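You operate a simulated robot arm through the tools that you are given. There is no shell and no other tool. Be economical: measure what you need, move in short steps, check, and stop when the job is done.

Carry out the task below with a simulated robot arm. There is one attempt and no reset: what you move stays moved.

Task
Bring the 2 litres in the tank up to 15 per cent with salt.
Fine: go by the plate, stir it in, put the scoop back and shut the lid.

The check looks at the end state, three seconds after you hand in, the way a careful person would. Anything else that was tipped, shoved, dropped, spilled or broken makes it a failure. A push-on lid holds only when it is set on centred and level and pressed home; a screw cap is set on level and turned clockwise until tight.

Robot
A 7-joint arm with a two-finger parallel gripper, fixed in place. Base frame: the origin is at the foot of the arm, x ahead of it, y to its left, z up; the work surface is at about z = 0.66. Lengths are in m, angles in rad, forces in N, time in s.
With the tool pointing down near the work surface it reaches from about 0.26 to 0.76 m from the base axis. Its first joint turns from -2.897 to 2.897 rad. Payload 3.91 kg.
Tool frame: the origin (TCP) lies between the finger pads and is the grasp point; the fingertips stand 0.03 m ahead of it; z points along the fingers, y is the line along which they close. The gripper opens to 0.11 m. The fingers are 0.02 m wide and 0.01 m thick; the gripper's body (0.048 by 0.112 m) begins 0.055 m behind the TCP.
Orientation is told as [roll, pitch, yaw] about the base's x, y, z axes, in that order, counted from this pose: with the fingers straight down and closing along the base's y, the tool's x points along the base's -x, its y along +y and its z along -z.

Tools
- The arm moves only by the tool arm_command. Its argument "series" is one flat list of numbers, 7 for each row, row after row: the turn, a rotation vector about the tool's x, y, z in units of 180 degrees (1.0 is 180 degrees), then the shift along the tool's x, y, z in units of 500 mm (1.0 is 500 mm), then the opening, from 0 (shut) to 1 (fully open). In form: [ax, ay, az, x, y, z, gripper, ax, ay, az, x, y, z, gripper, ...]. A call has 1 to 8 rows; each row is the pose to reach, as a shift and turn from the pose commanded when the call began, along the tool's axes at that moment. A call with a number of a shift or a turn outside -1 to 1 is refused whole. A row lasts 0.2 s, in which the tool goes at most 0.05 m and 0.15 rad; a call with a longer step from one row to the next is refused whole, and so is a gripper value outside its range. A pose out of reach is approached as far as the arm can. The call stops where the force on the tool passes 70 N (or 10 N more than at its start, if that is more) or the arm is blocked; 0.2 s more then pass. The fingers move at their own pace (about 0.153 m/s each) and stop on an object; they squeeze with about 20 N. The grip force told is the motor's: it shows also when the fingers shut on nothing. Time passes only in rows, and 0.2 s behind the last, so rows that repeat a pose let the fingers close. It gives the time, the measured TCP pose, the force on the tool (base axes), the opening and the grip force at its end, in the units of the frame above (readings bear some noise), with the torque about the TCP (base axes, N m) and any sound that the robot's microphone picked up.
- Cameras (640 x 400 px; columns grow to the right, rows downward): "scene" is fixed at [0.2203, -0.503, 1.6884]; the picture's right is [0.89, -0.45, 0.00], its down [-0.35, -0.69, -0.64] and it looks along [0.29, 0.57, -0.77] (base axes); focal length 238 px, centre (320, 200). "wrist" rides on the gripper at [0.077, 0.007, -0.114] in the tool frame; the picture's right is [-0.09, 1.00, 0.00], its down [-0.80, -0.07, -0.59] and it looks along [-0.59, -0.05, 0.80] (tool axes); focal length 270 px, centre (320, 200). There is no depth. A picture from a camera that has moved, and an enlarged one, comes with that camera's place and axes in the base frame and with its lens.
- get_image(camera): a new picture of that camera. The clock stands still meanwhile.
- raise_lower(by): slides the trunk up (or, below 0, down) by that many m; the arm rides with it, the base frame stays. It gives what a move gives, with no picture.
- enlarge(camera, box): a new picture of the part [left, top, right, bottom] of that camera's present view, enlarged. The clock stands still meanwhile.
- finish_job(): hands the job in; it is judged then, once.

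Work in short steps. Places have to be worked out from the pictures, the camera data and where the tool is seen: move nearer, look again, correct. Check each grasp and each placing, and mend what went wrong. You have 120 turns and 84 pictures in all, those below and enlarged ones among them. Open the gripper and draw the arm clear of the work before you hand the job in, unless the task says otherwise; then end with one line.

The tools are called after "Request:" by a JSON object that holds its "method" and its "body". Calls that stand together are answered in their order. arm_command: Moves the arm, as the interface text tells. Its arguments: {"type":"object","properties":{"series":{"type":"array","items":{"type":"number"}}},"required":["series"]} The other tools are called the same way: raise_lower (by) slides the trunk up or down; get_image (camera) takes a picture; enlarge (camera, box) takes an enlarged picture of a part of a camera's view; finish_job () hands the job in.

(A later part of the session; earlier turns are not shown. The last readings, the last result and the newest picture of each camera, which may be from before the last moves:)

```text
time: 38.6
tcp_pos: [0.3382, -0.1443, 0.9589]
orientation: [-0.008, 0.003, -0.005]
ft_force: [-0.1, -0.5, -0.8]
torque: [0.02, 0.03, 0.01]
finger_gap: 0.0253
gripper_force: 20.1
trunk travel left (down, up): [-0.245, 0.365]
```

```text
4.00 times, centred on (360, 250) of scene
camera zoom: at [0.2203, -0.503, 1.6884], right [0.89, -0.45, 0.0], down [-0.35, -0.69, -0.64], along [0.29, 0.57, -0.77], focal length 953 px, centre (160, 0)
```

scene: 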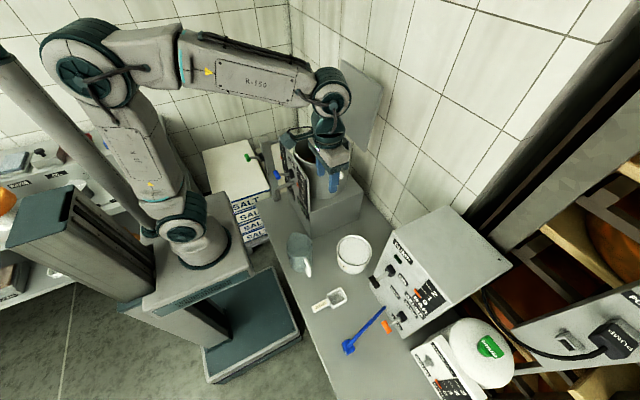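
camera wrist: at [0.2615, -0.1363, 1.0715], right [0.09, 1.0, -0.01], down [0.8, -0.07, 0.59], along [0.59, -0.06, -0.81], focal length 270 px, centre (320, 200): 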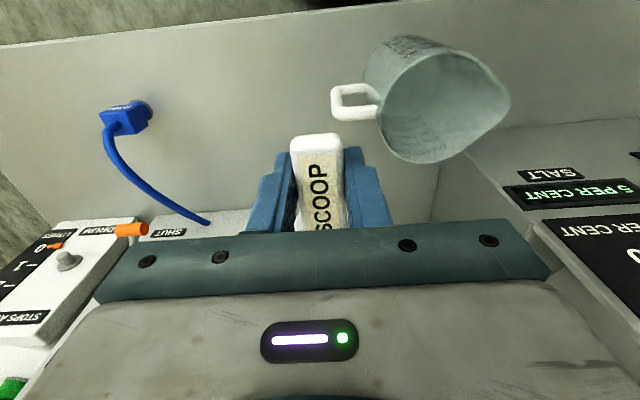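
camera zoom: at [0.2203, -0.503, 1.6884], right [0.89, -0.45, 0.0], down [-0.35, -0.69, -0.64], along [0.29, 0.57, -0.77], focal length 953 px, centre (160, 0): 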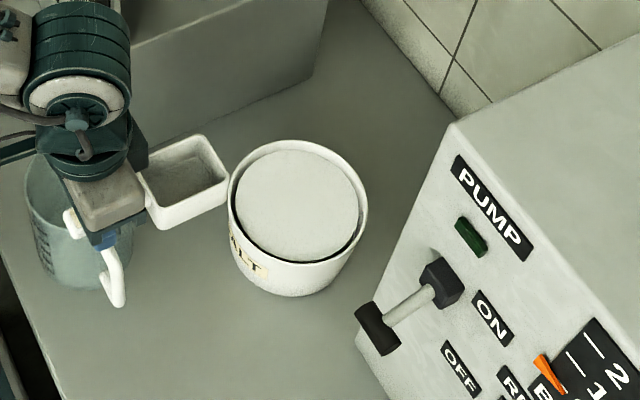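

Tub centre ≈ (0.572, −0.135), rim ≈0.757. I bring the scoop over it tilting the bowl 45° down.

Request:
{"method": "arm_command", "body": {"series": [0, 0, 0, -0.05, 0.018, 0, 0, 0, 0, 0, -0.1, 0.018, 0, 0, 0, 0.041, 0, -0.15, 0.018, 0, 0, 0, 0.082, 0, -0.2, 0.018, 0, 0, 0, 0.123, 0, -0.25, 0.018, 0, 0, 0, 0.164, 0, -0.3, 0.018, 0, 0, 0, 0.205, 0, -0.35, 0.018, 0.03, 0, 0, 0.25, 0, -0.404, 0.018, 0.08, 0]}}

Request:
{"method": "enlarge", "body": {"camera": "scene", "box": [290, 170, 450, 290]}}

Request:
{"method": "get_image", "body": {"camera": "wrist"}}

```text
time: 40.4
tcp_pos: [0.4917, -0.1376, 0.9586]
orientation: [-0.008, 0.521, -0.011]
ft_force: [-0.5, 1.2, -0.5]
torque: [0.0, 0.03, 0.01]
finger_gap: 0.0253
gripper_force: 20.6
out of reach, approached as far as the arm can: row 7, 8
trunk travel left (down, up): [-0.245, 0.365]
```

```text
3.33 times, centred on (370, 230) of scene
camera zoom: at [0.2203, -0.503, 1.6884], right [0.89, -0.45, 0.0], down [-0.35, -0.69, -0.64], along [0.29, 0.57, -0.77], focal length 794 px, centre (153, 100)
```

zoom: 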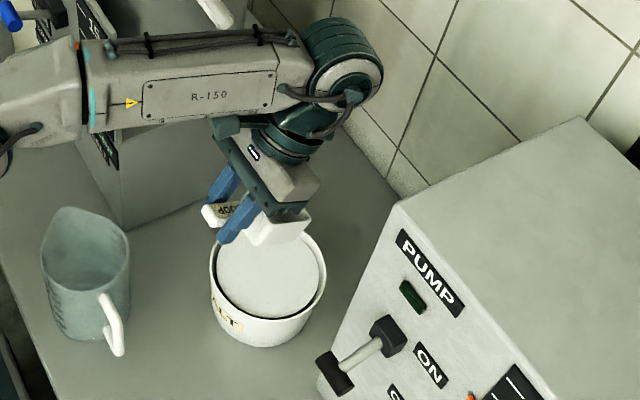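

```text
42 pictures are left
camera wrist: at [0.4818, -0.1295, 1.0949], right [0.08, 1.0, -0.05], down [0.99, -0.07, 0.12], along [0.11, -0.06, -0.99], focal length 270 px, centre (320, 200)
```

wrist: 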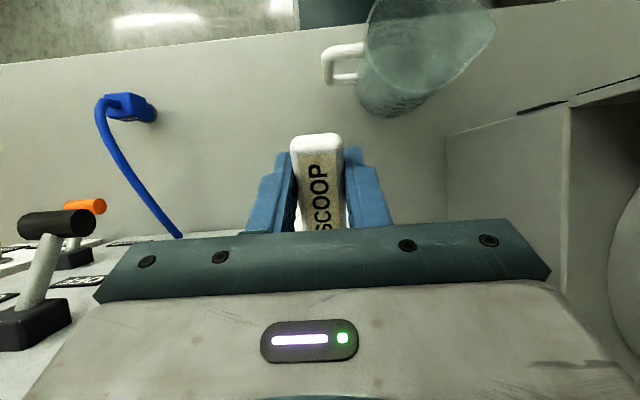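

The wrist limit is reached because the forearm is level; a higher trunk with the arm reaching down should help. Raise the trunk and reach down while finishing the tilt.

Request:
{"method": "raise_lower", "body": {"by": 0.25}}

Request:
{"method": "arm_command", "body": {"series": [0, 0, 0, -0.043, 0, 0.05, 0, 0, 0, 0, -0.086, 0, 0.1, 0, 0, 0, 0, -0.129, 0, 0.15, 0, 0, 0, 0, -0.172, 0, 0.2, 0, 0, 0.02, 0, -0.215, 0, 0.25, 0, 0, 0.04, 0, -0.257, 0, 0.3, 0, 0, 0.06, 0, -0.3, 0, 0.35, 0, 0, 0.084, 0, -0.342, 0, 0.403, 0]}}

Request:
{"method": "enlarge", "body": {"camera": "scene", "box": [290, 170, 450, 290]}}

```text
time: 42.9
tcp_pos: [0.4913, -0.1387, 1.2081]
orientation: [-0.01, 0.521, -0.008]
ft_force: [0.7, -0.3, -1.3]
torque: [0.03, 0.02, 0.02]
finger_gap: 0.0257
gripper_force: 20.0
trunk travel left (down, up): [-0.495, 0.115]
```

```text
time: 44.7
tcp_pos: [0.5393, -0.1386, 0.9497]
orientation: [-0.011, 0.785, -0.012]
ft_force: [0.2, 0.1, -1.1]
torque: [0.01, 0.02, 0.01]
finger_gap: 0.0254
gripper_force: 19.9
trunk travel left (down, up): [-0.495, 0.115]
```

```text
3.33 times, centred on (370, 230) of scene
camera zoom: at [0.2203, -0.503, 1.6884], right [0.89, -0.45, 0.0], down [-0.35, -0.69, -0.64], along [0.29, 0.57, -0.77], focal length 794 px, centre (153, 100)
```

zoom: 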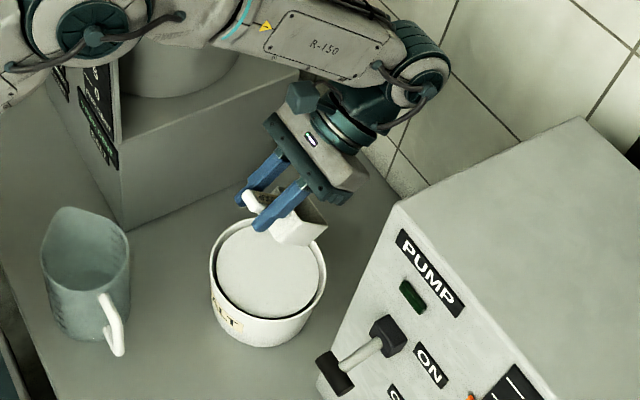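

Tilt achieved over the tub. Descend slowly into the salt.

Request:
{"method": "arm_command", "body": {"series": [0, 0, 0, -0.05, 0, 0.05, 0, 0, 0, 0, -0.1, 0, 0.1, 0, 0, 0, 0, -0.14, 0, 0.14, 0, 0, 0, 0, -0.18, 0, 0.18, 0]}}

Request:
{"method": "enlarge", "body": {"camera": "scene", "box": [310, 190, 410, 290]}}

```text
time: 45.7
tcp_pos: [0.543, -0.1403, 0.8228]
orientation: [-0.011, 0.785, -0.011]
ft_force: [-0.2, -0.3, -1.3]
torque: [-0.01, 0.02, -0.02]
finger_gap: 0.0256
gripper_force: 19.8
trunk travel left (down, up): [-0.495, 0.115]
```

```text
4.00 times, centred on (360, 240) of scene
camera zoom: at [0.2203, -0.503, 1.6884], right [0.89, -0.45, 0.0], down [-0.35, -0.69, -0.64], along [0.29, 0.57, -0.77], focal length 953 px, centre (160, 40)
```

zoom: 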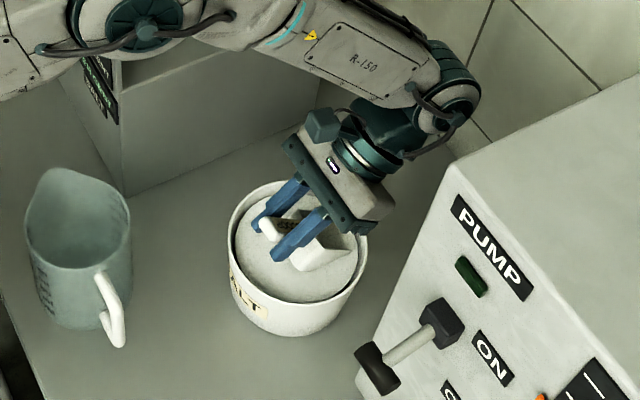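

The scoop is cutting the salt without resistance. Go 3 cm deeper, then level out while rising.

Request:
{"method": "arm_command", "body": {"series": [0, 0, 0, -0.022, 0, 0.022, 0, 0, 0, 0, -0.045, 0, 0.045, 0, 0, 0, 0, -0.045, 0, 0.045, 0]}}

Request:
{"method": "enlarge", "body": {"camera": "scene", "box": [310, 190, 410, 290]}}

```text
time: 46.5
tcp_pos: [0.5435, -0.1404, 0.7911]
orientation: [-0.011, 0.784, -0.012]
ft_force: [0.0, 0.2, -1.3]
torque: [0.0, 0.0, 0.0]
finger_gap: 0.0253
gripper_force: 19.9
trunk travel left (down, up): [-0.495, 0.115]
```

```text
4.00 times, centred on (360, 240) of scene
camera zoom: at [0.2203, -0.503, 1.6884], right [0.89, -0.45, 0.0], down [-0.35, -0.69, -0.64], along [0.29, 0.57, -0.77], focal length 953 px, centre (160, 40)
```

zoom: 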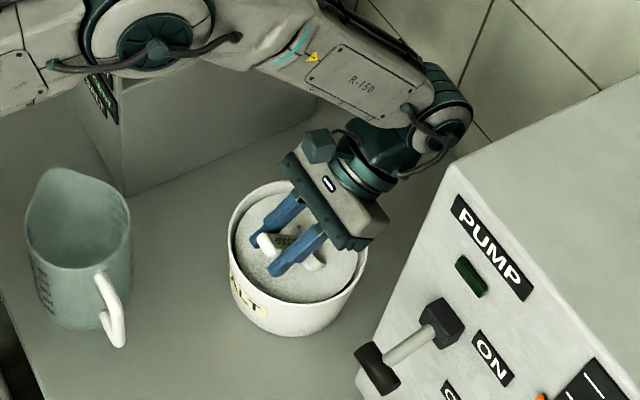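

Now level the scoop out and lift, backing off slightly to clear the far wall of the tub.

Request:
{"method": "arm_command", "body": {"series": [0, -0.0425, 0, 0.031, 0, -0.003, 0, 0, -0.085, 0, 0.0735, 0, -0.017, 0, 0, -0.128, 0, 0.109, 0, -0.047, 0, 0, -0.17, 0, 0.148, 0, -0.078, 0, 0, -0.213, 0, 0.188, 0, -0.109, 0, 0, -0.25, 0, 0.226, 0, -0.141, 0, 0, -0.25, 0, 0.269, 0, -0.184, 0]}}

Request:
{"method": "enlarge", "body": {"camera": "scene", "box": [310, 190, 410, 290]}}

```text
time: 48.1
tcp_pos: [0.5089, -0.1385, 0.9497]
orientation: [-0.009, -0.004, -0.005]
ft_force: [0.4, 0.0, -1.5]
torque: [-0.01, 0.07, -0.04]
finger_gap: 0.0252
gripper_force: 20.7
trunk travel left (down, up): [-0.495, 0.115]
```

```text
4.00 times, centred on (360, 240) of scene
camera zoom: at [0.2203, -0.503, 1.6884], right [0.89, -0.45, 0.0], down [-0.35, -0.69, -0.64], along [0.29, 0.57, -0.77], focal length 953 px, centre (160, 40)
```

zoom: 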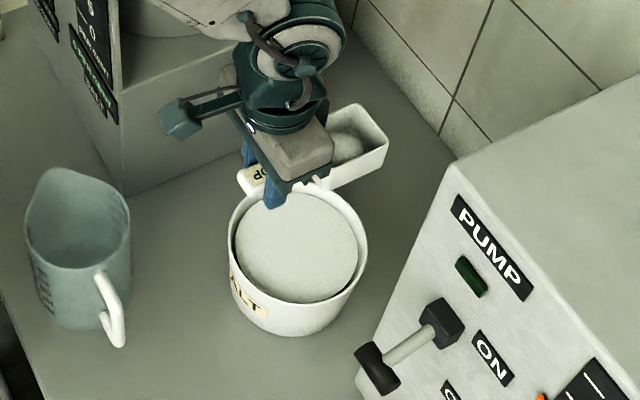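

Request:
{"method": "enlarge", "body": {"camera": "scene", "box": [355, 205, 415, 245]}}

```text
10.00 times, centred on (385, 225) of scene
camera zoom: at [0.2203, -0.503, 1.6884], right [0.89, -0.45, 0.0], down [-0.35, -0.69, -0.64], along [0.29, 0.57, -0.77], focal length 2383 px, centre (-330, -50)
```

zoom: 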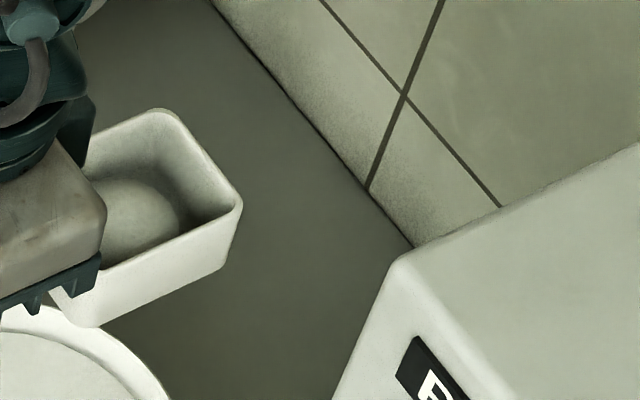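

There's a mound in the bowl, but the near part of the bowl stayed above the salt last time. I dip once more slightly deeper to be sure it's a full scoop.

Request:
{"method": "arm_command", "body": {"series": [0, 0.042, 0, -0.01, 0.005, 0, 0, 0, 0.084, 0, -0.02, 0.005, 0, 0, 0, 0.126, 0, -0.035, 0.005, 0.02, 0, 0, 0.168, 0, -0.05, 0.005, 0.06, 0, 0, 0.21, 0, -0.06, 0.005, 0.1, 0, 0, 0.251, 0, -0.07, 0.005, 0.17, 0, 0, 0.251, 0, -0.07, 0.005, 0.25, 0, 0, 0.251, 0, -0.07, 0.005, 0.338, 0]}}

Request:
{"method": "enlarge", "body": {"camera": "scene", "box": [320, 205, 400, 275]}}

```text
time: 49.9
tcp_pos: [0.5446, -0.1399, 0.7808]
orientation: [-0.013, 0.786, -0.011]
ft_force: [0.0, -0.2, -1.6]
torque: [-0.02, 0.03, 0.0]
finger_gap: 0.0253
gripper_force: 20.2
trunk travel left (down, up): [-0.495, 0.115]
```

```text
5.71 times, centred on (360, 240) of scene
camera zoom: at [0.2203, -0.503, 1.6884], right [0.89, -0.45, 0.0], down [-0.35, -0.69, -0.64], along [0.29, 0.57, -0.77], focal length 1362 px, centre (91, -29)
```

zoom: 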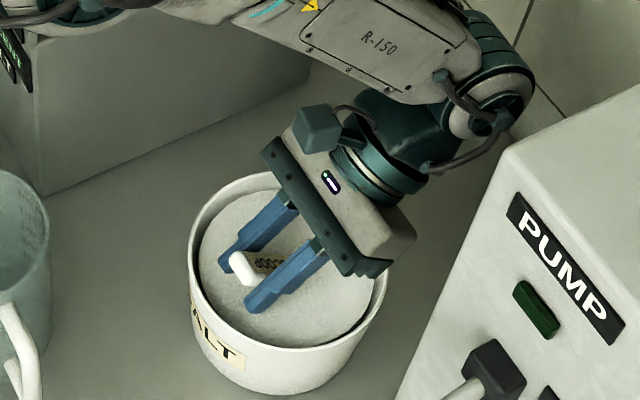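

Fully under now. Level out and lift again.

Request:
{"method": "arm_command", "body": {"series": [0, -0.0425, 0, 0.031, 0, -0.003, 0, 0, -0.085, 0, 0.0735, 0, -0.017, 0, 0, -0.128, 0, 0.109, 0, -0.047, 0, 0, -0.17, 0, 0.148, 0, -0.078, 0, 0, -0.213, 0, 0.188, 0, -0.109, 0, 0, -0.25, 0, 0.226, 0, -0.141, 0, 0, -0.25, 0, 0.281, 0, -0.196, 0]}}

Request:
{"method": "enlarge", "body": {"camera": "scene", "box": [355, 205, 415, 245]}}

```text
time: 51.5
tcp_pos: [0.5161, -0.1355, 0.9464]
orientation: [-0.008, -0.001, -0.006]
ft_force: [-0.8, -0.1, -1.3]
torque: [0.02, 0.05, -0.01]
finger_gap: 0.0254
gripper_force: 19.8
trunk travel left (down, up): [-0.495, 0.115]
```

```text
10.00 times, centred on (385, 225) of scene
camera zoom: at [0.2203, -0.503, 1.6884], right [0.89, -0.45, 0.0], down [-0.35, -0.69, -0.64], along [0.29, 0.57, -0.77], focal length 2383 px, centre (-330, -50)
```

zoom: 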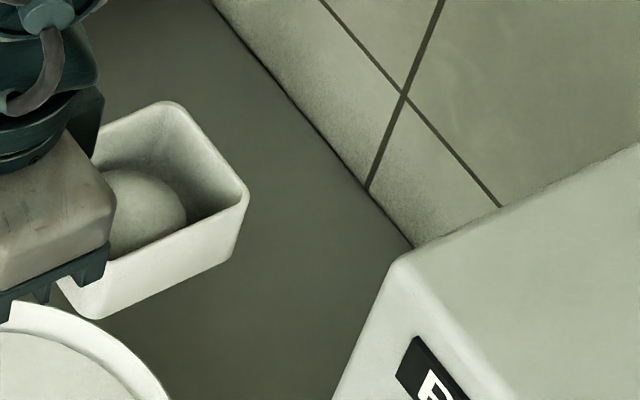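

The same mound — so it's a full scoop. Now raise and carry it level to the tank, above the crank.

Request:
{"method": "raise_lower", "body": {"by": 0.112}}

Request:
{"method": "arm_command", "body": {"series": [0, 0, 0, 0.02, 0, -0.08, 0, 0, 0, 0, 0.05, 0, -0.16, 0, 0, 0, 0, 0.08, 0, -0.24, 0, 0, 0, 0, 0.11, 0, -0.32, 0, 0, 0, 0, 0.13, 0.05, -0.39, 0, 0, 0, 0, 0.15, 0.13, -0.42, 0, 0, 0, 0, 0.15, 0.22, -0.42, 0, 0, 0, 0, 0.15, 0.31, -0.42, 0]}}

Request:
{"method": "arm_command", "body": {"series": [0, 0, 0, 0, 0.09, 0, 0, 0, 0, 0, 0, 0.18, 0, 0, 0, 0, 0, 0, 0.27, 0, 0, 0, 0, 0, -0.03, 0.34, 0, 0, 0, 0, 0, -0.09, 0.36, 0.02, 0]}}

Request:
{"method": "get_image", "body": {"camera": "scene"}}

Request:
{"method": "get_image", "body": {"camera": "wrist"}}

```text
time: 53.0
tcp_pos: [0.5167, -0.1348, 1.0573]
orientation: [-0.009, 0.001, -0.006]
ft_force: [0.2, -0.4, -0.7]
torque: [0.01, 0.07, -0.02]
finger_gap: 0.0257
gripper_force: 20.1
trunk travel left (down, up): [-0.607, 0.003]
```

```text
time: 54.8
tcp_pos: [0.4401, 0.0268, 1.2673]
orientation: [-0.009, 0.003, -0.004]
ft_force: [0.3, 0.5, -1.8]
torque: [0.0, 0.09, -0.03]
finger_gap: 0.0256
gripper_force: 19.8
trunk travel left (down, up): [-0.607, 0.003]
```

```text
time: 56.0
tcp_pos: [0.4902, 0.2026, 1.256]
orientation: [-0.008, 0.002, -0.006]
ft_force: [0.2, -0.1, -2.4]
torque: [-0.03, 0.13, 0.01]
finger_gap: 0.0252
gripper_force: 20.3
trunk travel left (down, up): [-0.607, 0.003]
```

```text
34 pictures are left
```

scene: 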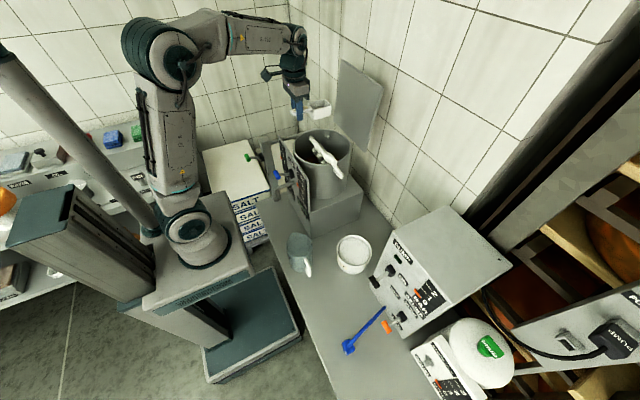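

```text
33 pictures are left
camera wrist: at [0.4124, 0.2105, 1.3689], right [0.09, 1.0, -0.01], down [0.8, -0.07, 0.59], along [0.59, -0.06, -0.81], focal length 270 px, centre (320, 200)
```

wrist: 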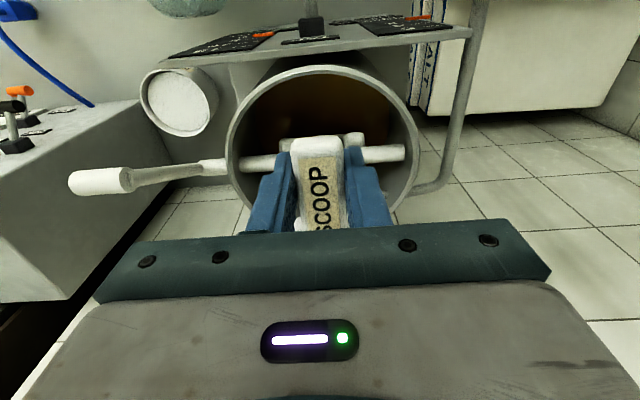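

Scoop is over the tank opening. Tip the bowl down progressively.

Request:
{"method": "arm_command", "body": {"series": [0, 0.042, 0, -0.005, 0, 0, 0, 0, 0.084, 0, -0.01, 0, 0, 0, 0, 0.126, 0, -0.02, 0, 0, 0, 0, 0.168, 0, -0.03, 0, 0.02, 0, 0, 0.21, 0, -0.03, 0, 0.04, 0, 0, 0.25, 0, -0.03, 0, 0.05, 0, 0, 0.29, 0, -0.03, 0, 0.05, 0, 0, 0.33, 0, -0.03, 0, 0.05, 0]}}

Request:
{"method": "enlarge", "body": {"camera": "scene", "box": [250, 60, 390, 200]}}

```text
time: 57.8
tcp_pos: [0.4612, 0.1944, 1.2182]
orientation: [-0.062, 0.917, -0.059]
ft_force: [-0.2, 0.2, -1.3]
torque: [-0.01, 0.04, -0.05]
finger_gap: 0.0254
gripper_force: 19.7
out of reach, approached as far as the arm can: row 6, 7, 8
trunk travel left (down, up): [-0.607, 0.003]
```

```text
2.86 times, centred on (320, 130) of scene
camera zoom: at [0.2203, -0.503, 1.6884], right [0.89, -0.45, 0.0], down [-0.35, -0.69, -0.64], along [0.29, 0.57, -0.77], focal length 681 px, centre (320, 400)
```

zoom: 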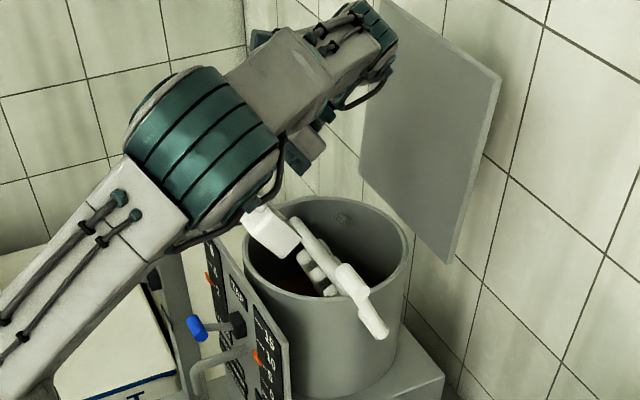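

Request:
{"method": "enlarge", "body": {"camera": "scene", "box": [290, 145, 350, 215]}}

```text
5.71 times, centred on (320, 180) of scene
camera zoom: at [0.2203, -0.503, 1.6884], right [0.89, -0.45, 0.0], down [-0.35, -0.69, -0.64], along [0.29, 0.57, -0.77], focal length 1362 px, centre (320, 314)
```

zoom: 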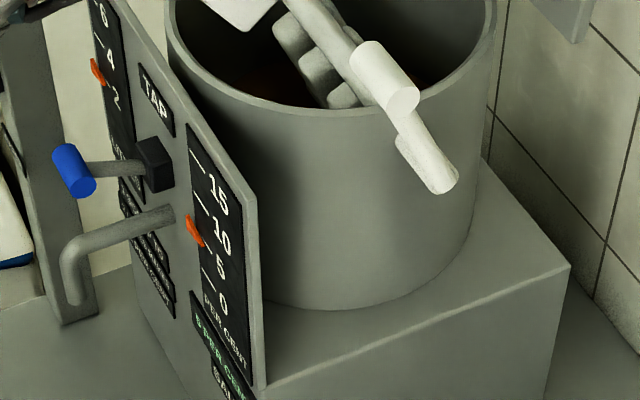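

Request:
{"method": "enlarge", "body": {"camera": "scene", "box": [305, 165, 337, 215]}}

```text
8.00 times, centred on (321, 190) of scene
camera zoom: at [0.2203, -0.503, 1.6884], right [0.89, -0.45, 0.0], down [-0.35, -0.69, -0.64], along [0.29, 0.57, -0.77], focal length 1906 px, centre (312, 280)
```

zoom: 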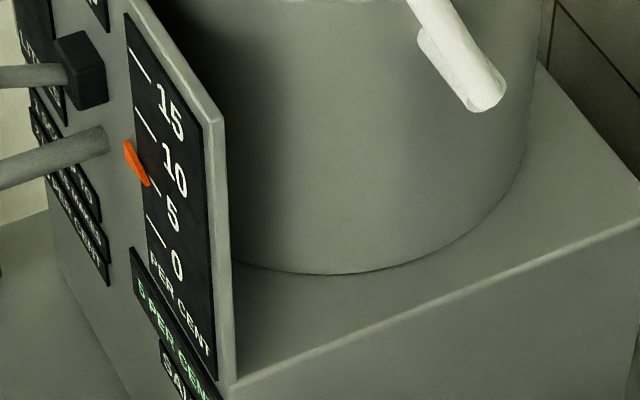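

The gauge still reads 5 (not yet stirred, perhaps). Level the scoop and check that it is empty.

Request:
{"method": "arm_command", "body": {"series": [0, -0.042, 0, 0.02, 0, -0.015, 0, 0, -0.084, 0, 0.04, 0, -0.03, 0, 0, -0.126, 0, 0.063, 0, -0.049, 0, 0, -0.168, 0, 0.063, 0, -0.049, 0, 0, -0.21, 0, 0.063, 0, -0.049, 0, 0, -0.252, 0, 0.063, 0, -0.049, 0, 0, -0.292, 0, 0.063, 0, -0.049, 0]}}

Request:
{"method": "enlarge", "body": {"camera": "scene", "box": [270, 80, 350, 140]}}

```text
time: 59.4
tcp_pos: [0.4607, 0.1964, 1.257]
orientation: [-0.036, -0.003, -0.012]
ft_force: [0.0, -0.3, -1.1]
torque: [-0.02, 0.05, 0.02]
finger_gap: 0.0254
gripper_force: 19.9
trunk travel left (down, up): [-0.607, 0.003]
```

```text
6.67 times, centred on (310, 110) of scene
camera zoom: at [0.2203, -0.503, 1.6884], right [0.89, -0.45, 0.0], down [-0.35, -0.69, -0.64], along [0.29, 0.57, -0.77], focal length 1589 px, centre (387, 800)
```

zoom: 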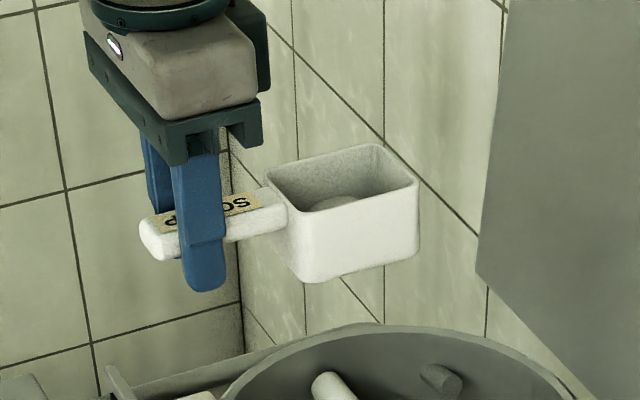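

The mound is still in it; 52° wasn't enough. I'll tip it sideways instead (roll), hand toward −y, over the tank.

Request:
{"method": "arm_command", "body": {"series": [-0.042, 0, 0, -0.01, 0, 0, 0, -0.084, 0, 0, -0.02, 0, -0.01, 0, -0.126, 0, 0, -0.03, 0, -0.02, 0, -0.168, 0, 0, -0.03, 0, -0.02, 0, -0.21, 0, 0, -0.03, 0, -0.02, 0, -0.252, 0, 0, -0.03, 0, -0.02, 0, -0.294, 0, 0, -0.03, 0, -0.02, 0, -0.336, 0, 0, -0.03, 0, -0.02, 0]}}

Request:
{"method": "get_image", "body": {"camera": "scene"}}

```text
time: 61.2
tcp_pos: [0.4773, 0.1964, 1.2672]
orientation: [1.02, -0.001, -0.013]
ft_force: [0.5, -0.2, -0.4]
torque: [-0.01, 0.1, 0.02]
finger_gap: 0.0252
gripper_force: 20.0
trunk travel left (down, up): [-0.607, 0.003]
```

```text
28 pictures are left
```

scene: 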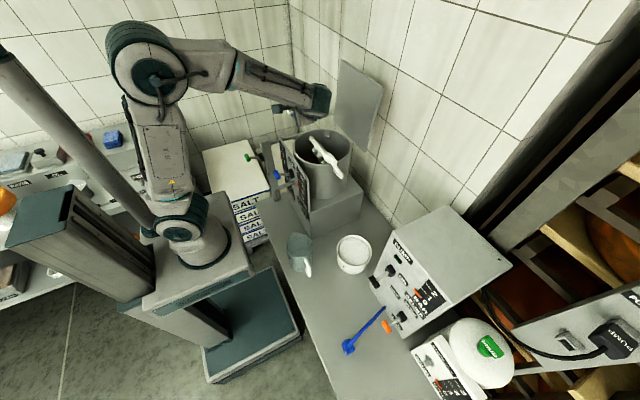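

Roll is feasible; continue to about 97°, raising slightly.

Request:
{"method": "arm_command", "body": {"series": [-0.042, 0, 0, 0, 0.02, -0.012, 0, -0.084, 0, 0, 0, 0.051, -0.031, 0, -0.126, 0, 0, 0, 0.051, -0.031, 0, -0.168, 0, 0, 0, 0.051, -0.031, 0, -0.215, 0, 0, 0, 0.051, -0.031, 0, -0.215, 0, 0, 0, 0.051, -0.031, 0, -0.215, 0, 0, 0, 0.051, -0.031, 0]}}

Request:
{"method": "enlarge", "body": {"camera": "scene", "box": [250, 70, 370, 190]}}

```text
time: 62.8
tcp_pos: [0.476, 0.1969, 1.2969]
orientation: [1.694, 0.0, -0.013]
ft_force: [0.9, 0.1, -0.1]
torque: [-0.06, 0.02, 0.01]
finger_gap: 0.0254
gripper_force: 20.3
trunk travel left (down, up): [-0.607, 0.003]
```

```text
3.33 times, centred on (310, 130) of scene
camera zoom: at [0.2203, -0.503, 1.6884], right [0.89, -0.45, 0.0], down [-0.35, -0.69, -0.64], along [0.29, 0.57, -0.77], focal length 794 px, centre (353, 433)
```

zoom: 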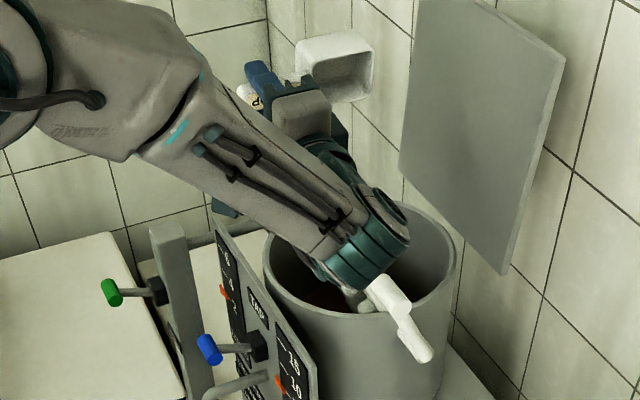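

The bowl is empty now. Roll back level and head to the tub for the second scoop.

Request:
{"method": "arm_command", "body": {"series": [0.042, 0, 0, 0, 0, 0, 0, 0.084, 0, 0, 0, 0, 0, 0, 0.126, 0, 0, 0, 0, 0, 0, 0.168, 0, 0, 0, 0, 0, 0, 0.21, 0, 0, 0, 0, 0, 0, 0.252, 0, 0, 0, 0, 0, 0, 0.294, 0, 0, 0, 0, 0, 0, 0.336, 0, 0, 0, 0, 0, 0]}}

Request:
{"method": "arm_command", "body": {"series": [0.042, 0, 0, 0.02, -0.05, -0.04, 0, 0.084, 0, 0, 0.04, -0.1, -0.08, 0, 0.126, 0, 0, 0.06, -0.16, -0.12, 0, 0.168, 0, 0, 0.07, -0.22, -0.165, 0, 0.203, 0, 0, 0.07, -0.272, -0.204, 0]}}

```text
time: 64.6
tcp_pos: [0.477, 0.1974, 1.2976]
orientation: [0.637, -0.003, -0.012]
ft_force: [-0.2, -0.5, -1.0]
torque: [-0.02, 0.03, 0.02]
finger_gap: 0.0258
gripper_force: 20.1
trunk travel left (down, up): [-0.607, 0.003]
```

```text
time: 65.8
tcp_pos: [0.4382, 0.0247, 1.2992]
orientation: [-0.002, 0.002, -0.012]
ft_force: [-0.3, -0.2, -0.1]
torque: [0.02, 0.02, 0.02]
finger_gap: 0.0256
gripper_force: 20.5
trunk travel left (down, up): [-0.607, 0.003]
```

Request:
{"method": "arm_command", "body": {"series": [0, 0, 0, 0, -0.09, 0, 0, 0, 0, 0, 0, -0.18, 0, 0, 0, 0, 0, 0, -0.26, 0.05, 0, 0, 0, 0, -0.03, -0.32, 0.12, 0, 0, 0, 0, -0.07, -0.322, 0.21, 0, 0, 0, 0, -0.11, -0.322, 0.3, 0, 0, 0, 0, -0.15, -0.322, 0.39, 0, 0, 0, 0, -0.155, -0.322, 0.48, 0]}}

Request:
{"method": "raise_lower", "body": {"by": -0.112}}

```text
time: 67.6
tcp_pos: [0.517, -0.1348, 1.0566]
orientation: [-0.002, 0.002, -0.011]
ft_force: [-0.3, 0.6, 0.7]
torque: [-0.05, 0.08, 0.0]
finger_gap: 0.0256
gripper_force: 19.8
trunk travel left (down, up): [-0.607, 0.003]
```

```text
time: 69.0
tcp_pos: [0.5151, -0.1339, 0.9456]
orientation: [0.001, -0.001, -0.014]
ft_force: [0.5, -0.1, -1.1]
torque: [0.0, 0.06, -0.04]
finger_gap: 0.0255
gripper_force: 19.7
trunk travel left (down, up): [-0.495, 0.115]
```

Same start point as before; repeat the dip and lift.

Request:
{"method": "arm_command", "body": {"series": [0, 0.042, 0, -0.01, -0.005, 0, 0, 0, 0.084, 0, -0.02, -0.005, 0, 0, 0, 0.126, 0, -0.03, -0.005, 0.02, 0, 0, 0.168, 0, -0.04, -0.005, 0.06, 0, 0, 0.21, 0, -0.05, -0.005, 0.1, 0, 0, 0.25, 0, -0.057, -0.005, 0.17, 0, 0, 0.25, 0, -0.057, -0.005, 0.25, 0, 0, 0.25, 0, -0.057, -0.005, 0.326, 0]}}

Request:
{"method": "arm_command", "body": {"series": [0, -0.0425, 0, 0.031, 0, -0.003, 0, 0, -0.085, 0, 0.0735, 0, -0.017, 0, 0, -0.128, 0, 0.109, 0, -0.047, 0, 0, -0.17, 0, 0.148, 0, -0.078, 0, 0, -0.213, 0, 0.188, 0, -0.109, 0, 0, -0.25, 0, 0.226, 0, -0.141, 0, 0, -0.25, 0, 0.281, 0, -0.196, 0]}}

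Request:
{"method": "enlarge", "body": {"camera": "scene", "box": [320, 190, 420, 290]}}

```text
time: 70.8
tcp_pos: [0.5435, -0.1364, 0.7821]
orientation: [-0.001, 0.785, -0.013]
ft_force: [-0.1, -0.2, -1.8]
torque: [-0.01, 0.04, -0.02]
finger_gap: 0.0254
gripper_force: 19.6
trunk travel left (down, up): [-0.495, 0.115]
```

```text
time: 72.4
tcp_pos: [0.5142, -0.136, 0.9494]
orientation: [0.001, -0.003, -0.013]
ft_force: [-0.4, 0.0, -1.6]
torque: [0.02, 0.08, 0.0]
finger_gap: 0.0256
gripper_force: 20.3
trunk travel left (down, up): [-0.495, 0.115]
```

```text
4.00 times, centred on (370, 240) of scene
camera zoom: at [0.2203, -0.503, 1.6884], right [0.89, -0.45, 0.0], down [-0.35, -0.69, -0.64], along [0.29, 0.57, -0.77], focal length 953 px, centre (120, 40)
```

zoom: 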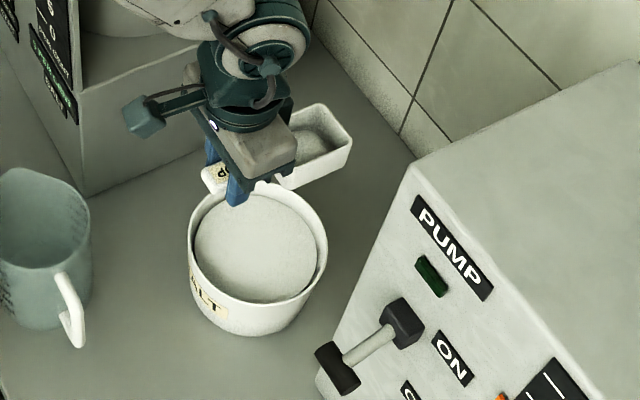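

Mound present again. Carry to the tank by the same route.

Request:
{"method": "raise_lower", "body": {"by": 0.112}}

Request:
{"method": "arm_command", "body": {"series": [0, 0, 0, 0.02, 0, -0.08, 0, 0, 0, 0, 0.05, 0, -0.16, 0, 0, 0, 0, 0.08, 0, -0.24, 0, 0, 0, 0, 0.11, 0, -0.32, 0, 0, 0, 0, 0.13, 0.05, -0.39, 0, 0, 0, 0, 0.15, 0.13, -0.42, 0, 0, 0, 0, 0.15, 0.22, -0.42, 0, 0, 0, 0, 0.15, 0.31, -0.42, 0]}}

Request:
{"method": "arm_command", "body": {"series": [0, 0, 0, 0, 0.09, 0, 0, 0, 0, 0, 0, 0.18, -0.02, 0, 0, 0, 0, 0, 0.27, -0.04, 0, 0, 0, 0, -0.03, 0.34, -0.06, 0, 0, 0, 0, -0.08, 0.345, -0.06, 0]}}

Request:
{"method": "arm_command", "body": {"series": [-0.042, 0, 0, 0, 0, 0, 0, -0.084, 0, 0, 0, 0, 0, 0, -0.126, 0, 0, 0, 0, 0, 0, -0.168, 0, 0, 0, 0, 0, 0, -0.21, 0, 0, 0, 0, 0, 0, -0.252, 0, 0, 0, 0, 0, 0, -0.294, 0, 0, 0, 0, 0, 0, -0.336, 0, 0, 0, 0, 0, 0]}}

Request:
{"method": "arm_command", "body": {"series": [-0.042, 0, 0, 0, 0, 0, 0, -0.084, 0, 0, 0, 0, 0, 0, -0.126, 0, 0, 0, 0, 0, 0, -0.168, 0, 0, 0, 0, 0, 0, -0.205, 0, 0, 0, 0, 0, 0, -0.205, 0, 0, 0, 0, 0, 0, -0.205, 0, 0, 0, 0, 0, 0]}}

Request:
{"method": "enlarge", "body": {"camera": "scene", "box": [250, 70, 370, 190]}}

```text
time: 73.8
tcp_pos: [0.5141, -0.1381, 1.0592]
orientation: [0.0, -0.002, -0.013]
ft_force: [0.1, 0.8, -2.1]
torque: [0.0, 0.06, -0.02]
finger_gap: 0.0253
gripper_force: 20.2
trunk travel left (down, up): [-0.607, 0.003]
```

```text
time: 75.6
tcp_pos: [0.4407, 0.0209, 1.2703]
orientation: [0.001, 0.0, -0.01]
ft_force: [0.6, 0.6, -2.2]
torque: [-0.01, 0.07, -0.01]
finger_gap: 0.0254
gripper_force: 19.9
trunk travel left (down, up): [-0.607, 0.003]
```

```text
time: 76.8
tcp_pos: [0.4846, 0.1905, 1.2999]
orientation: [-0.002, 0.0, -0.012]
ft_force: [-0.2, 0.1, -1.8]
torque: [0.0, 0.09, 0.04]
finger_gap: 0.0253
gripper_force: 20.0
trunk travel left (down, up): [-0.607, 0.003]
```

```text
time: 78.6
tcp_pos: [0.4833, 0.1891, 1.3017]
orientation: [1.057, -0.002, -0.013]
ft_force: [0.5, 0.5, -0.8]
torque: [-0.04, 0.03, -0.01]
finger_gap: 0.0251
gripper_force: 20.3
trunk travel left (down, up): [-0.607, 0.003]
```

```text
time: 80.2
tcp_pos: [0.4829, 0.1912, 1.3009]
orientation: [1.701, 0.0, -0.012]
ft_force: [0.6, -0.5, -1.7]
torque: [0.01, 0.01, -0.01]
finger_gap: 0.0252
gripper_force: 20.3
trunk travel left (down, up): [-0.607, 0.003]
```

```text
3.33 times, centred on (310, 130) of scene
camera zoom: at [0.2203, -0.503, 1.6884], right [0.89, -0.45, 0.0], down [-0.35, -0.69, -0.64], along [0.29, 0.57, -0.77], focal length 794 px, centre (353, 433)
```

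zoom: 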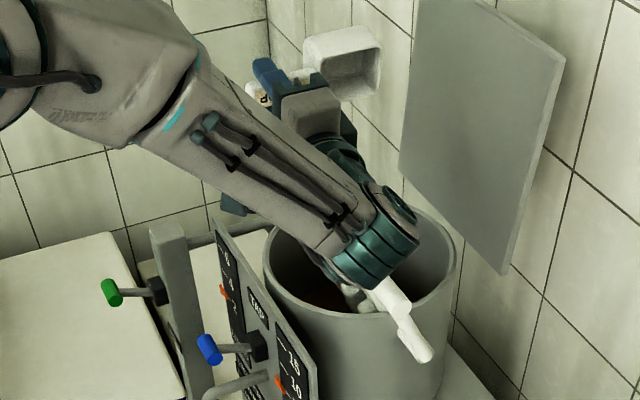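

Emptied. Roll back and bring the scoop back to its place.

Request:
{"method": "arm_command", "body": {"series": [0.042, 0, 0, 0, 0, 0, 0, 0.084, 0, 0, 0, 0, 0, 0, 0.126, 0, 0, 0, 0, 0, 0, 0.168, 0, 0, 0, 0, 0, 0, 0.21, 0, 0, 0, 0, 0, 0, 0.252, 0, 0, 0, 0, 0, 0, 0.294, 0, 0, 0, 0, 0, 0, 0.336, 0, 0, 0, 0, 0, 0]}}

Request:
{"method": "arm_command", "body": {"series": [0.042, 0, 0, 0.02, -0.05, -0.04, 0, 0.084, 0, 0, 0.04, -0.1, -0.08, 0, 0.126, 0, 0, 0.06, -0.16, -0.12, 0, 0.168, 0, 0, 0.08, -0.22, -0.165, 0, 0.205, 0, 0, 0.09, -0.272, -0.204, 0]}}

Request:
{"method": "arm_command", "body": {"series": [0, 0, 0, 0.03, -0.08, 0, 0, 0, 0, 0, 0.06, -0.16, 0, 0, 0, 0, 0, 0.09, -0.24, 0, 0, 0, 0, 0, 0.12, -0.32, 0, 0, 0, 0, 0, 0.15, -0.4, 0, 0, 0, 0, 0, 0.18, -0.48, 0, 0, 0, 0, 0, 0.2, -0.55, 0, 0]}}

Request:
{"method": "raise_lower", "body": {"by": -0.362}}

```text
time: 82.0
tcp_pos: [0.4843, 0.1912, 1.3008]
orientation: [0.643, -0.002, -0.013]
ft_force: [-0.7, 0.1, -0.5]
torque: [-0.02, 0.04, 0.02]
finger_gap: 0.0251
gripper_force: 20.3
trunk travel left (down, up): [-0.607, 0.003]
```

```text
time: 83.2
tcp_pos: [0.4365, 0.0182, 1.2992]
orientation: [-0.001, -0.001, -0.012]
ft_force: [-0.3, -0.5, -0.4]
torque: [0.01, 0.01, -0.01]
finger_gap: 0.0252
gripper_force: 19.6
trunk travel left (down, up): [-0.607, 0.003]
```

```text
time: 84.8
tcp_pos: [0.3311, -0.2526, 1.2989]
orientation: [0.001, -0.001, -0.013]
ft_force: [0.3, -0.5, -1.2]
torque: [0.0, 0.05, -0.02]
finger_gap: 0.0253
gripper_force: 19.9
trunk travel left (down, up): [-0.607, 0.003]
```

```text
time: 88.3
tcp_pos: [0.3302, -0.2499, 0.9371]
orientation: [-0.001, 0.001, -0.013]
ft_force: [0.7, -0.3, 0.7]
torque: [-0.01, 0.05, 0.0]
finger_gap: 0.0255
gripper_force: 20.0
trunk travel left (down, up): [-0.245, 0.365]
```

Lower to the original spot.

Request:
{"method": "arm_command", "body": {"series": [0.0025, 0, -0.002, -0.016, -0.015, 0.09, 0, 0.0025, 0, -0.002, -0.016, -0.015, 0.18, 0, 0.0025, 0, -0.002, -0.016, -0.015, 0.27, 0, 0.0025, 0, -0.002, -0.016, -0.015, 0.36, 0, 0.0025, 0, -0.002, -0.016, -0.015, 0.43, 0, 0.0025, 0, -0.002, -0.016, -0.015, 0.462, 0, 0.0025, 0, -0.002, -0.016, -0.015, 0.468, 0]}}

```text
time: 90.0
tcp_pos: [0.3372, -0.257, 0.7041]
orientation: [-0.008, -0.001, -0.007]
ft_force: [-1.3, -1.5, 3.9]
torque: [0.13, -0.48, 0.0]
finger_gap: 0.0253
gripper_force: 20.1
trunk travel left (down, up): [-0.245, 0.365]
```

Contact felt (4 N). Release and rise, then check.

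Request:
{"method": "arm_command", "body": {"series": [0, 0, 0, 0, 0, 0.002, 0.3, 0, 0, 0, 0, 0, 0.002, 0.6, 0, 0, 0, 0, 0, 0, 0.65, 0, 0, 0, 0, 0, -0.08, 0.65, 0, 0, 0, 0, 0, -0.18, 0.65, 0, 0, 0, 0, 0, -0.28, 0.65, 0, 0, 0, 0, 0, -0.38, 0.65]}}

Request:
{"method": "get_image", "body": {"camera": "wrist"}}

```text
time: 91.5
tcp_pos: [0.3393, -0.258, 0.8944]
orientation: [-0.007, -0.003, -0.005]
ft_force: [0.7, -0.7, 0.8]
torque: [0.04, 0.0, -0.02]
finger_gap: 0.0718
gripper_force: 0.1
trunk travel left (down, up): [-0.245, 0.365]
```

```text
24 pictures are left
camera wrist: at [0.2619, -0.2505, 1.007], right [0.09, 1.0, -0.01], down [0.8, -0.07, 0.59], along [0.59, -0.06, -0.8], focal length 270 px, centre (320, 200)
```

wrist: 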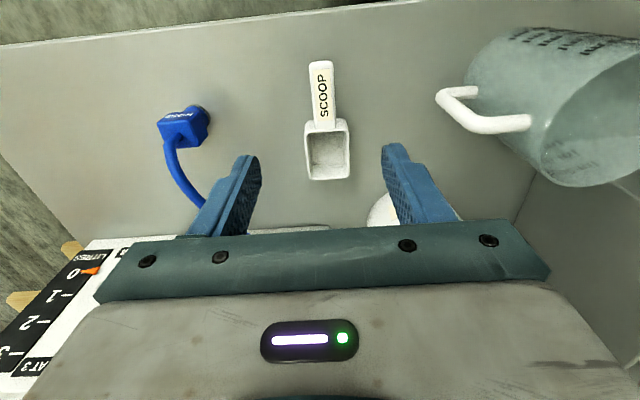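

Scoop is back in place. Now the crank: grip cylinder y −0.01…0.037 at (0.518, 1.175), axis near (0.59, 1.03). I'll grip it from −y with the tool horizontal (roll 90°, fingers closing vertically).

Request:
{"method": "raise_lower", "body": {"by": 0.22}}

Request:
{"method": "arm_command", "body": {"series": [-0.042, 0, 0, -0.02, 0.02, -0.03, 0.65, -0.084, 0, 0, -0.04, 0.04, -0.06, 0.65, -0.126, 0, 0, -0.06, 0.06, -0.09, 0.65, -0.168, 0, 0, -0.08, 0.08, -0.12, 0.65, -0.21, 0, 0, -0.1, 0.1, -0.13, 0.65, -0.252, 0, 0, -0.12, 0.12, -0.13, 0.65, -0.294, 0, 0, -0.14, 0.14, -0.13, 0.65, -0.336, 0, 0, -0.16, 0.16, -0.13, 0.65]}}

Request:
{"method": "arm_command", "body": {"series": [-0.042, 0, 0, 0, 0, 0, 0.65, -0.084, 0, 0, 0, 0, 0, 0.65, -0.126, 0, 0, 0, 0, 0, 0.65, -0.166, 0, 0, 0, 0, 0, 0.65]}}

Request:
{"method": "get_image", "body": {"camera": "scene"}}

Request:
{"method": "get_image", "body": {"camera": "wrist"}}

```text
time: 93.9
tcp_pos: [0.3395, -0.2583, 1.1136]
orientation: [-0.007, -0.001, -0.005]
ft_force: [-0.4, 0.1, 0.6]
torque: [-0.01, 0.01, 0.0]
finger_gap: 0.0714
gripper_force: 0.0
trunk travel left (down, up): [-0.465, 0.145]
```

```text
time: 95.7
tcp_pos: [0.4194, -0.1791, 1.1792]
orientation: [1.05, 0.001, -0.006]
ft_force: [-0.3, 0.3, 0.3]
torque: [-0.01, -0.01, -0.01]
finger_gap: 0.0715
gripper_force: 0.0
trunk travel left (down, up): [-0.465, 0.145]
```

```text
time: 96.7
tcp_pos: [0.4203, -0.1786, 1.1789]
orientation: [1.573, 0.0, -0.006]
ft_force: [1.8, 1.1, 0.1]
torque: [-0.01, -0.02, -0.02]
finger_gap: 0.0718
gripper_force: 0.1
trunk travel left (down, up): [-0.465, 0.145]
```

```text
23 pictures are left
```

scene: 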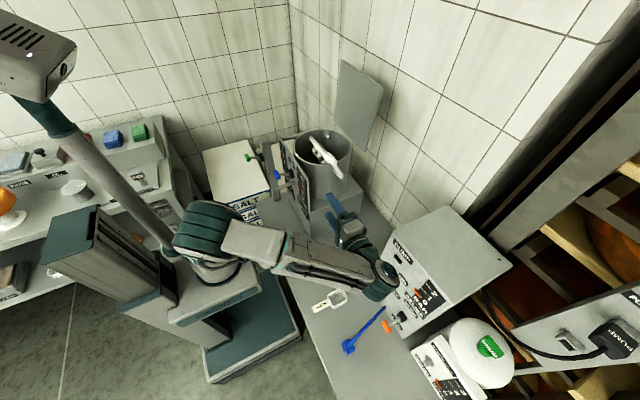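

```text
22 pictures are left
camera wrist: at [0.3428, -0.2932, 1.1831], right [0.09, 0.0, 1.0], down [0.8, -0.6, -0.07], along [0.6, 0.8, -0.05], focal length 270 px, centre (320, 200)
```

wrist: 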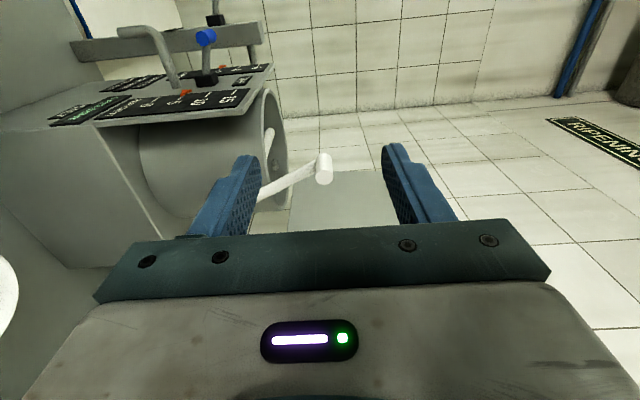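

Request:
{"method": "enlarge", "body": {"camera": "wrist", "box": [220, 100, 380, 220]}}

```text
3.33 times, centred on (300, 160) of wrist
camera zoom: at [0.3428, -0.2932, 1.1831], right [0.09, 0.0, 1.0], down [0.8, -0.6, -0.07], along [0.6, 0.8, -0.05], focal length 901 px, centre (387, 333)
```

zoom: 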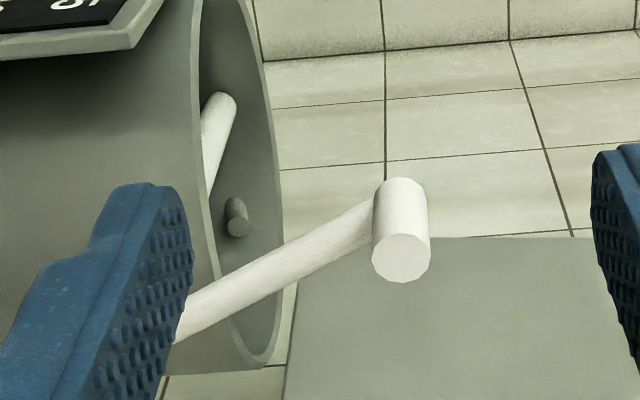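

Grip end is at (0.521, −0.01, 1.1735), Ø ≈ 21 mm. Align and slide the fingers over it, then close.

Request:
{"method": "arm_command", "body": {"series": [0, 0, 0, -0.07, -0.004, 0, 0.6, 0, 0, 0, -0.14, -0.008, 0, 0.6, 0, 0, 0, -0.2, -0.011, 0.05, 0.6, 0, 0, 0, -0.2, -0.011, 0.14, 0.6, 0, 0, 0, -0.2, -0.011, 0.23, 0.6, 0, 0, 0, -0.2, -0.011, 0.32, 0.6, 0, 0, 0, -0.2, -0.011, 0.355, 0.6]}}

Request:
{"method": "arm_command", "body": {"series": [0, 0, 0, 0, 0, 0, 0.2, 0, 0, 0, 0, 0, 0, 0, 0, 0, 0, 0, 0, 0, 0, 0, 0, 0, 0, 0, 0, 0]}}

Request:
{"method": "enlarge", "body": {"camera": "scene", "box": [280, 110, 420, 250]}}

```text
time: 98.3
tcp_pos: [0.5189, 0.0007, 1.1721]
orientation: [1.567, 0.001, -0.004]
ft_force: [0.7, -0.5, 0.5]
torque: [0.01, 0.02, 0.02]
finger_gap: 0.066
gripper_force: 0.0
trunk travel left (down, up): [-0.465, 0.145]
```

```text
time: 99.3
tcp_pos: [0.5171, 0.0009, 1.173]
orientation: [1.571, -0.003, -0.003]
ft_force: [-10.0, -0.1, 18.8]
torque: [-0.06, 0.04, 0.82]
finger_gap: 0.0313
gripper_force: 19.9
trunk travel left (down, up): [-0.465, 0.145]
```

```text
2.86 times, centred on (350, 180) of scene
camera zoom: at [0.2203, -0.503, 1.6884], right [0.89, -0.45, 0.0], down [-0.35, -0.69, -0.64], along [0.29, 0.57, -0.77], focal length 681 px, centre (234, 257)
```

zoom: 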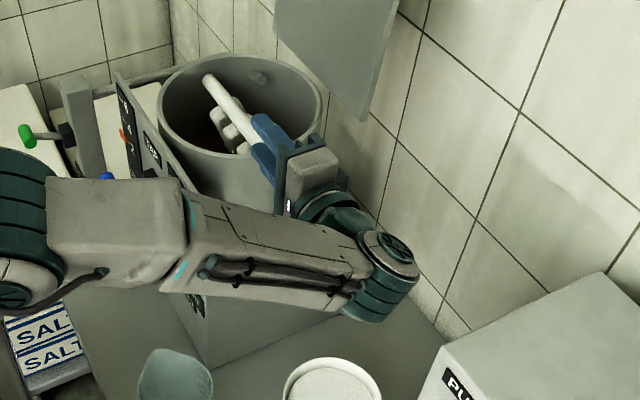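

Gap 31 mm suggests the tips also catch the crank arm. Open, back out 13 mm, close again.

Request:
{"method": "arm_command", "body": {"series": [0, 0, 0, 0, 0, 0, 0.5, 0, 0, 0, 0, 0, 0, 0.5, 0, 0, 0, 0, 0, -0.028, 0.5, 0, 0, 0, 0, 0, -0.028, 0, 0, 0, 0, 0, 0, -0.028, 0, 0, 0, 0, 0, 0, -0.028, 0]}}

```text
time: 100.7
tcp_pos: [0.5166, -0.0153, 1.1763]
orientation: [1.573, -0.008, -0.006]
ft_force: [-12.0, -3.2, 35.2]
torque: [0.46, -0.66, -0.27]
finger_gap: 0.0212
gripper_force: 45.2
trunk travel left (down, up): [-0.465, 0.145]
```

Good grip now (21 mm). Turn the crank slowly over the top, watching forces.

Request:
{"method": "arm_command", "body": {"series": [0, 0, 0, 0.004, 0.01, 0, 0, 0, 0, 0, -0.034, 0.026, 0, 0, 0, 0, 0, -0.071, 0.037, 0, 0, 0, 0, 0, -0.111, 0.043, 0, 0, 0, 0, 0, -0.151, 0.044, 0, 0]}}

```text
time: 101.9
tcp_pos: [0.5973, -0.0155, 1.1863]
orientation: [1.563, 0.01, -0.004]
ft_force: [-9.6, 10.2, -54.8]
torque: [-0.15, 0.38, 0.48]
finger_gap: 0.0214
gripper_force: 45.0
trunk travel left (down, up): [-0.465, 0.145]
```

Forces show the true circle is smaller: centre ≈ (0.570, 1.073), r ≈ 0.116. Continue with the corrected arc.

Request:
{"method": "arm_command", "body": {"series": [0, 0, 0, -0.017, -0.022, 0, 0, 0, 0, 0, -0.039, -0.03, 0, 0, 0, 0, 0, -0.06, -0.04, 0, 0, 0, 0, 0, -0.084, -0.057, 0, 0, 0, 0, 0, -0.107, -0.075, 0, 0]}}

```text
time: 103.1
tcp_pos: [0.6379, -0.0149, 1.1749]
orientation: [1.578, -0.025, 0.003]
ft_force: [-27.0, -4.0, 55.9]
torque: [0.51, -0.29, 1.28]
finger_gap: 0.0213
gripper_force: 44.9
trunk travel left (down, up): [-0.465, 0.145]
```

Refit with three points: centre ≈ (0.576, 1.031), r ≈ 0.156. Relieve and continue.

Request:
{"method": "arm_command", "body": {"series": [0, 0, 0, 0.01, 0.028, 0, 0, 0, 0, 0, -0.004, 0.02, 0, 0, 0, 0, 0, -0.03, 0.004, 0, 0, 0, 0, 0, -0.055, -0.015, 0, 0]}}

```text
time: 104.1
tcp_pos: [0.679, -0.0186, 1.1485]
orientation: [1.568, 0.001, -0.007]
ft_force: [0.2, -0.6, 0.1]
torque: [-0.02, 0.0, 0.03]
finger_gap: 0.0
gripper_force: 37.5
trunk travel left (down, up): [-0.465, 0.145]
```

The fingers slipped off. Look where the crank is now.

Request:
{"method": "get_image", "body": {"camera": "wrist"}}

Request:
{"method": "enlarge", "body": {"camera": "scene", "box": [290, 110, 410, 230]}}

```text
19 pictures are left
camera wrist: at [0.6004, -0.1316, 1.155], right [0.09, 0.0, 1.0], down [0.8, -0.6, -0.07], along [0.6, 0.8, -0.06], focal length 270 px, centre (320, 200)
```

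wrist: 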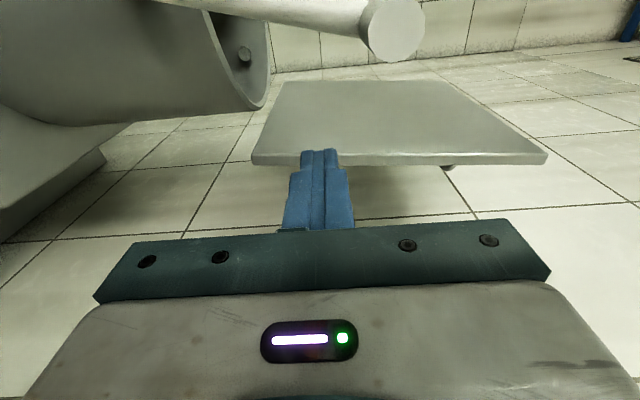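

```text
3.33 times, centred on (350, 170) of scene
camera zoom: at [0.2203, -0.503, 1.6884], right [0.89, -0.45, 0.0], down [-0.35, -0.69, -0.64], along [0.29, 0.57, -0.77], focal length 794 px, centre (220, 300)
```

zoom: 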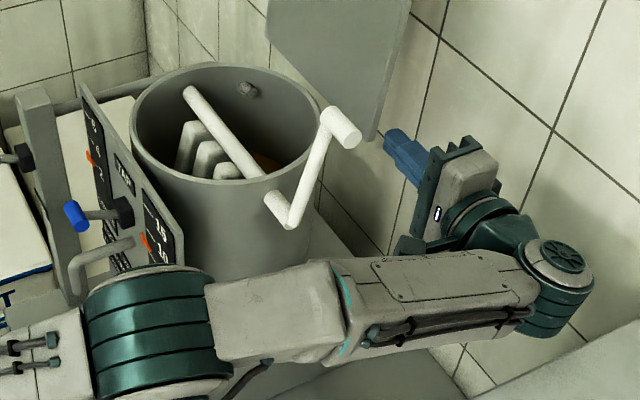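

Request:
{"method": "enlarge", "body": {"camera": "scene", "box": [300, 160, 345, 205]}}

```text
8.89 times, centred on (322, 182) of scene
camera zoom: at [0.2203, -0.503, 1.6884], right [0.89, -0.45, 0.0], down [-0.35, -0.69, -0.64], along [0.29, 0.57, -0.77], focal length 2118 px, centre (298, 356)
```

zoom: 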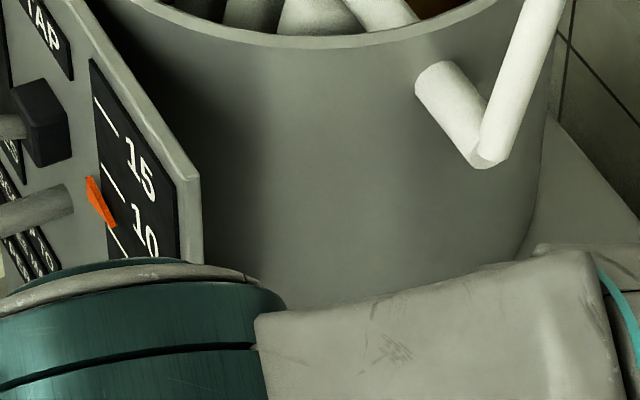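

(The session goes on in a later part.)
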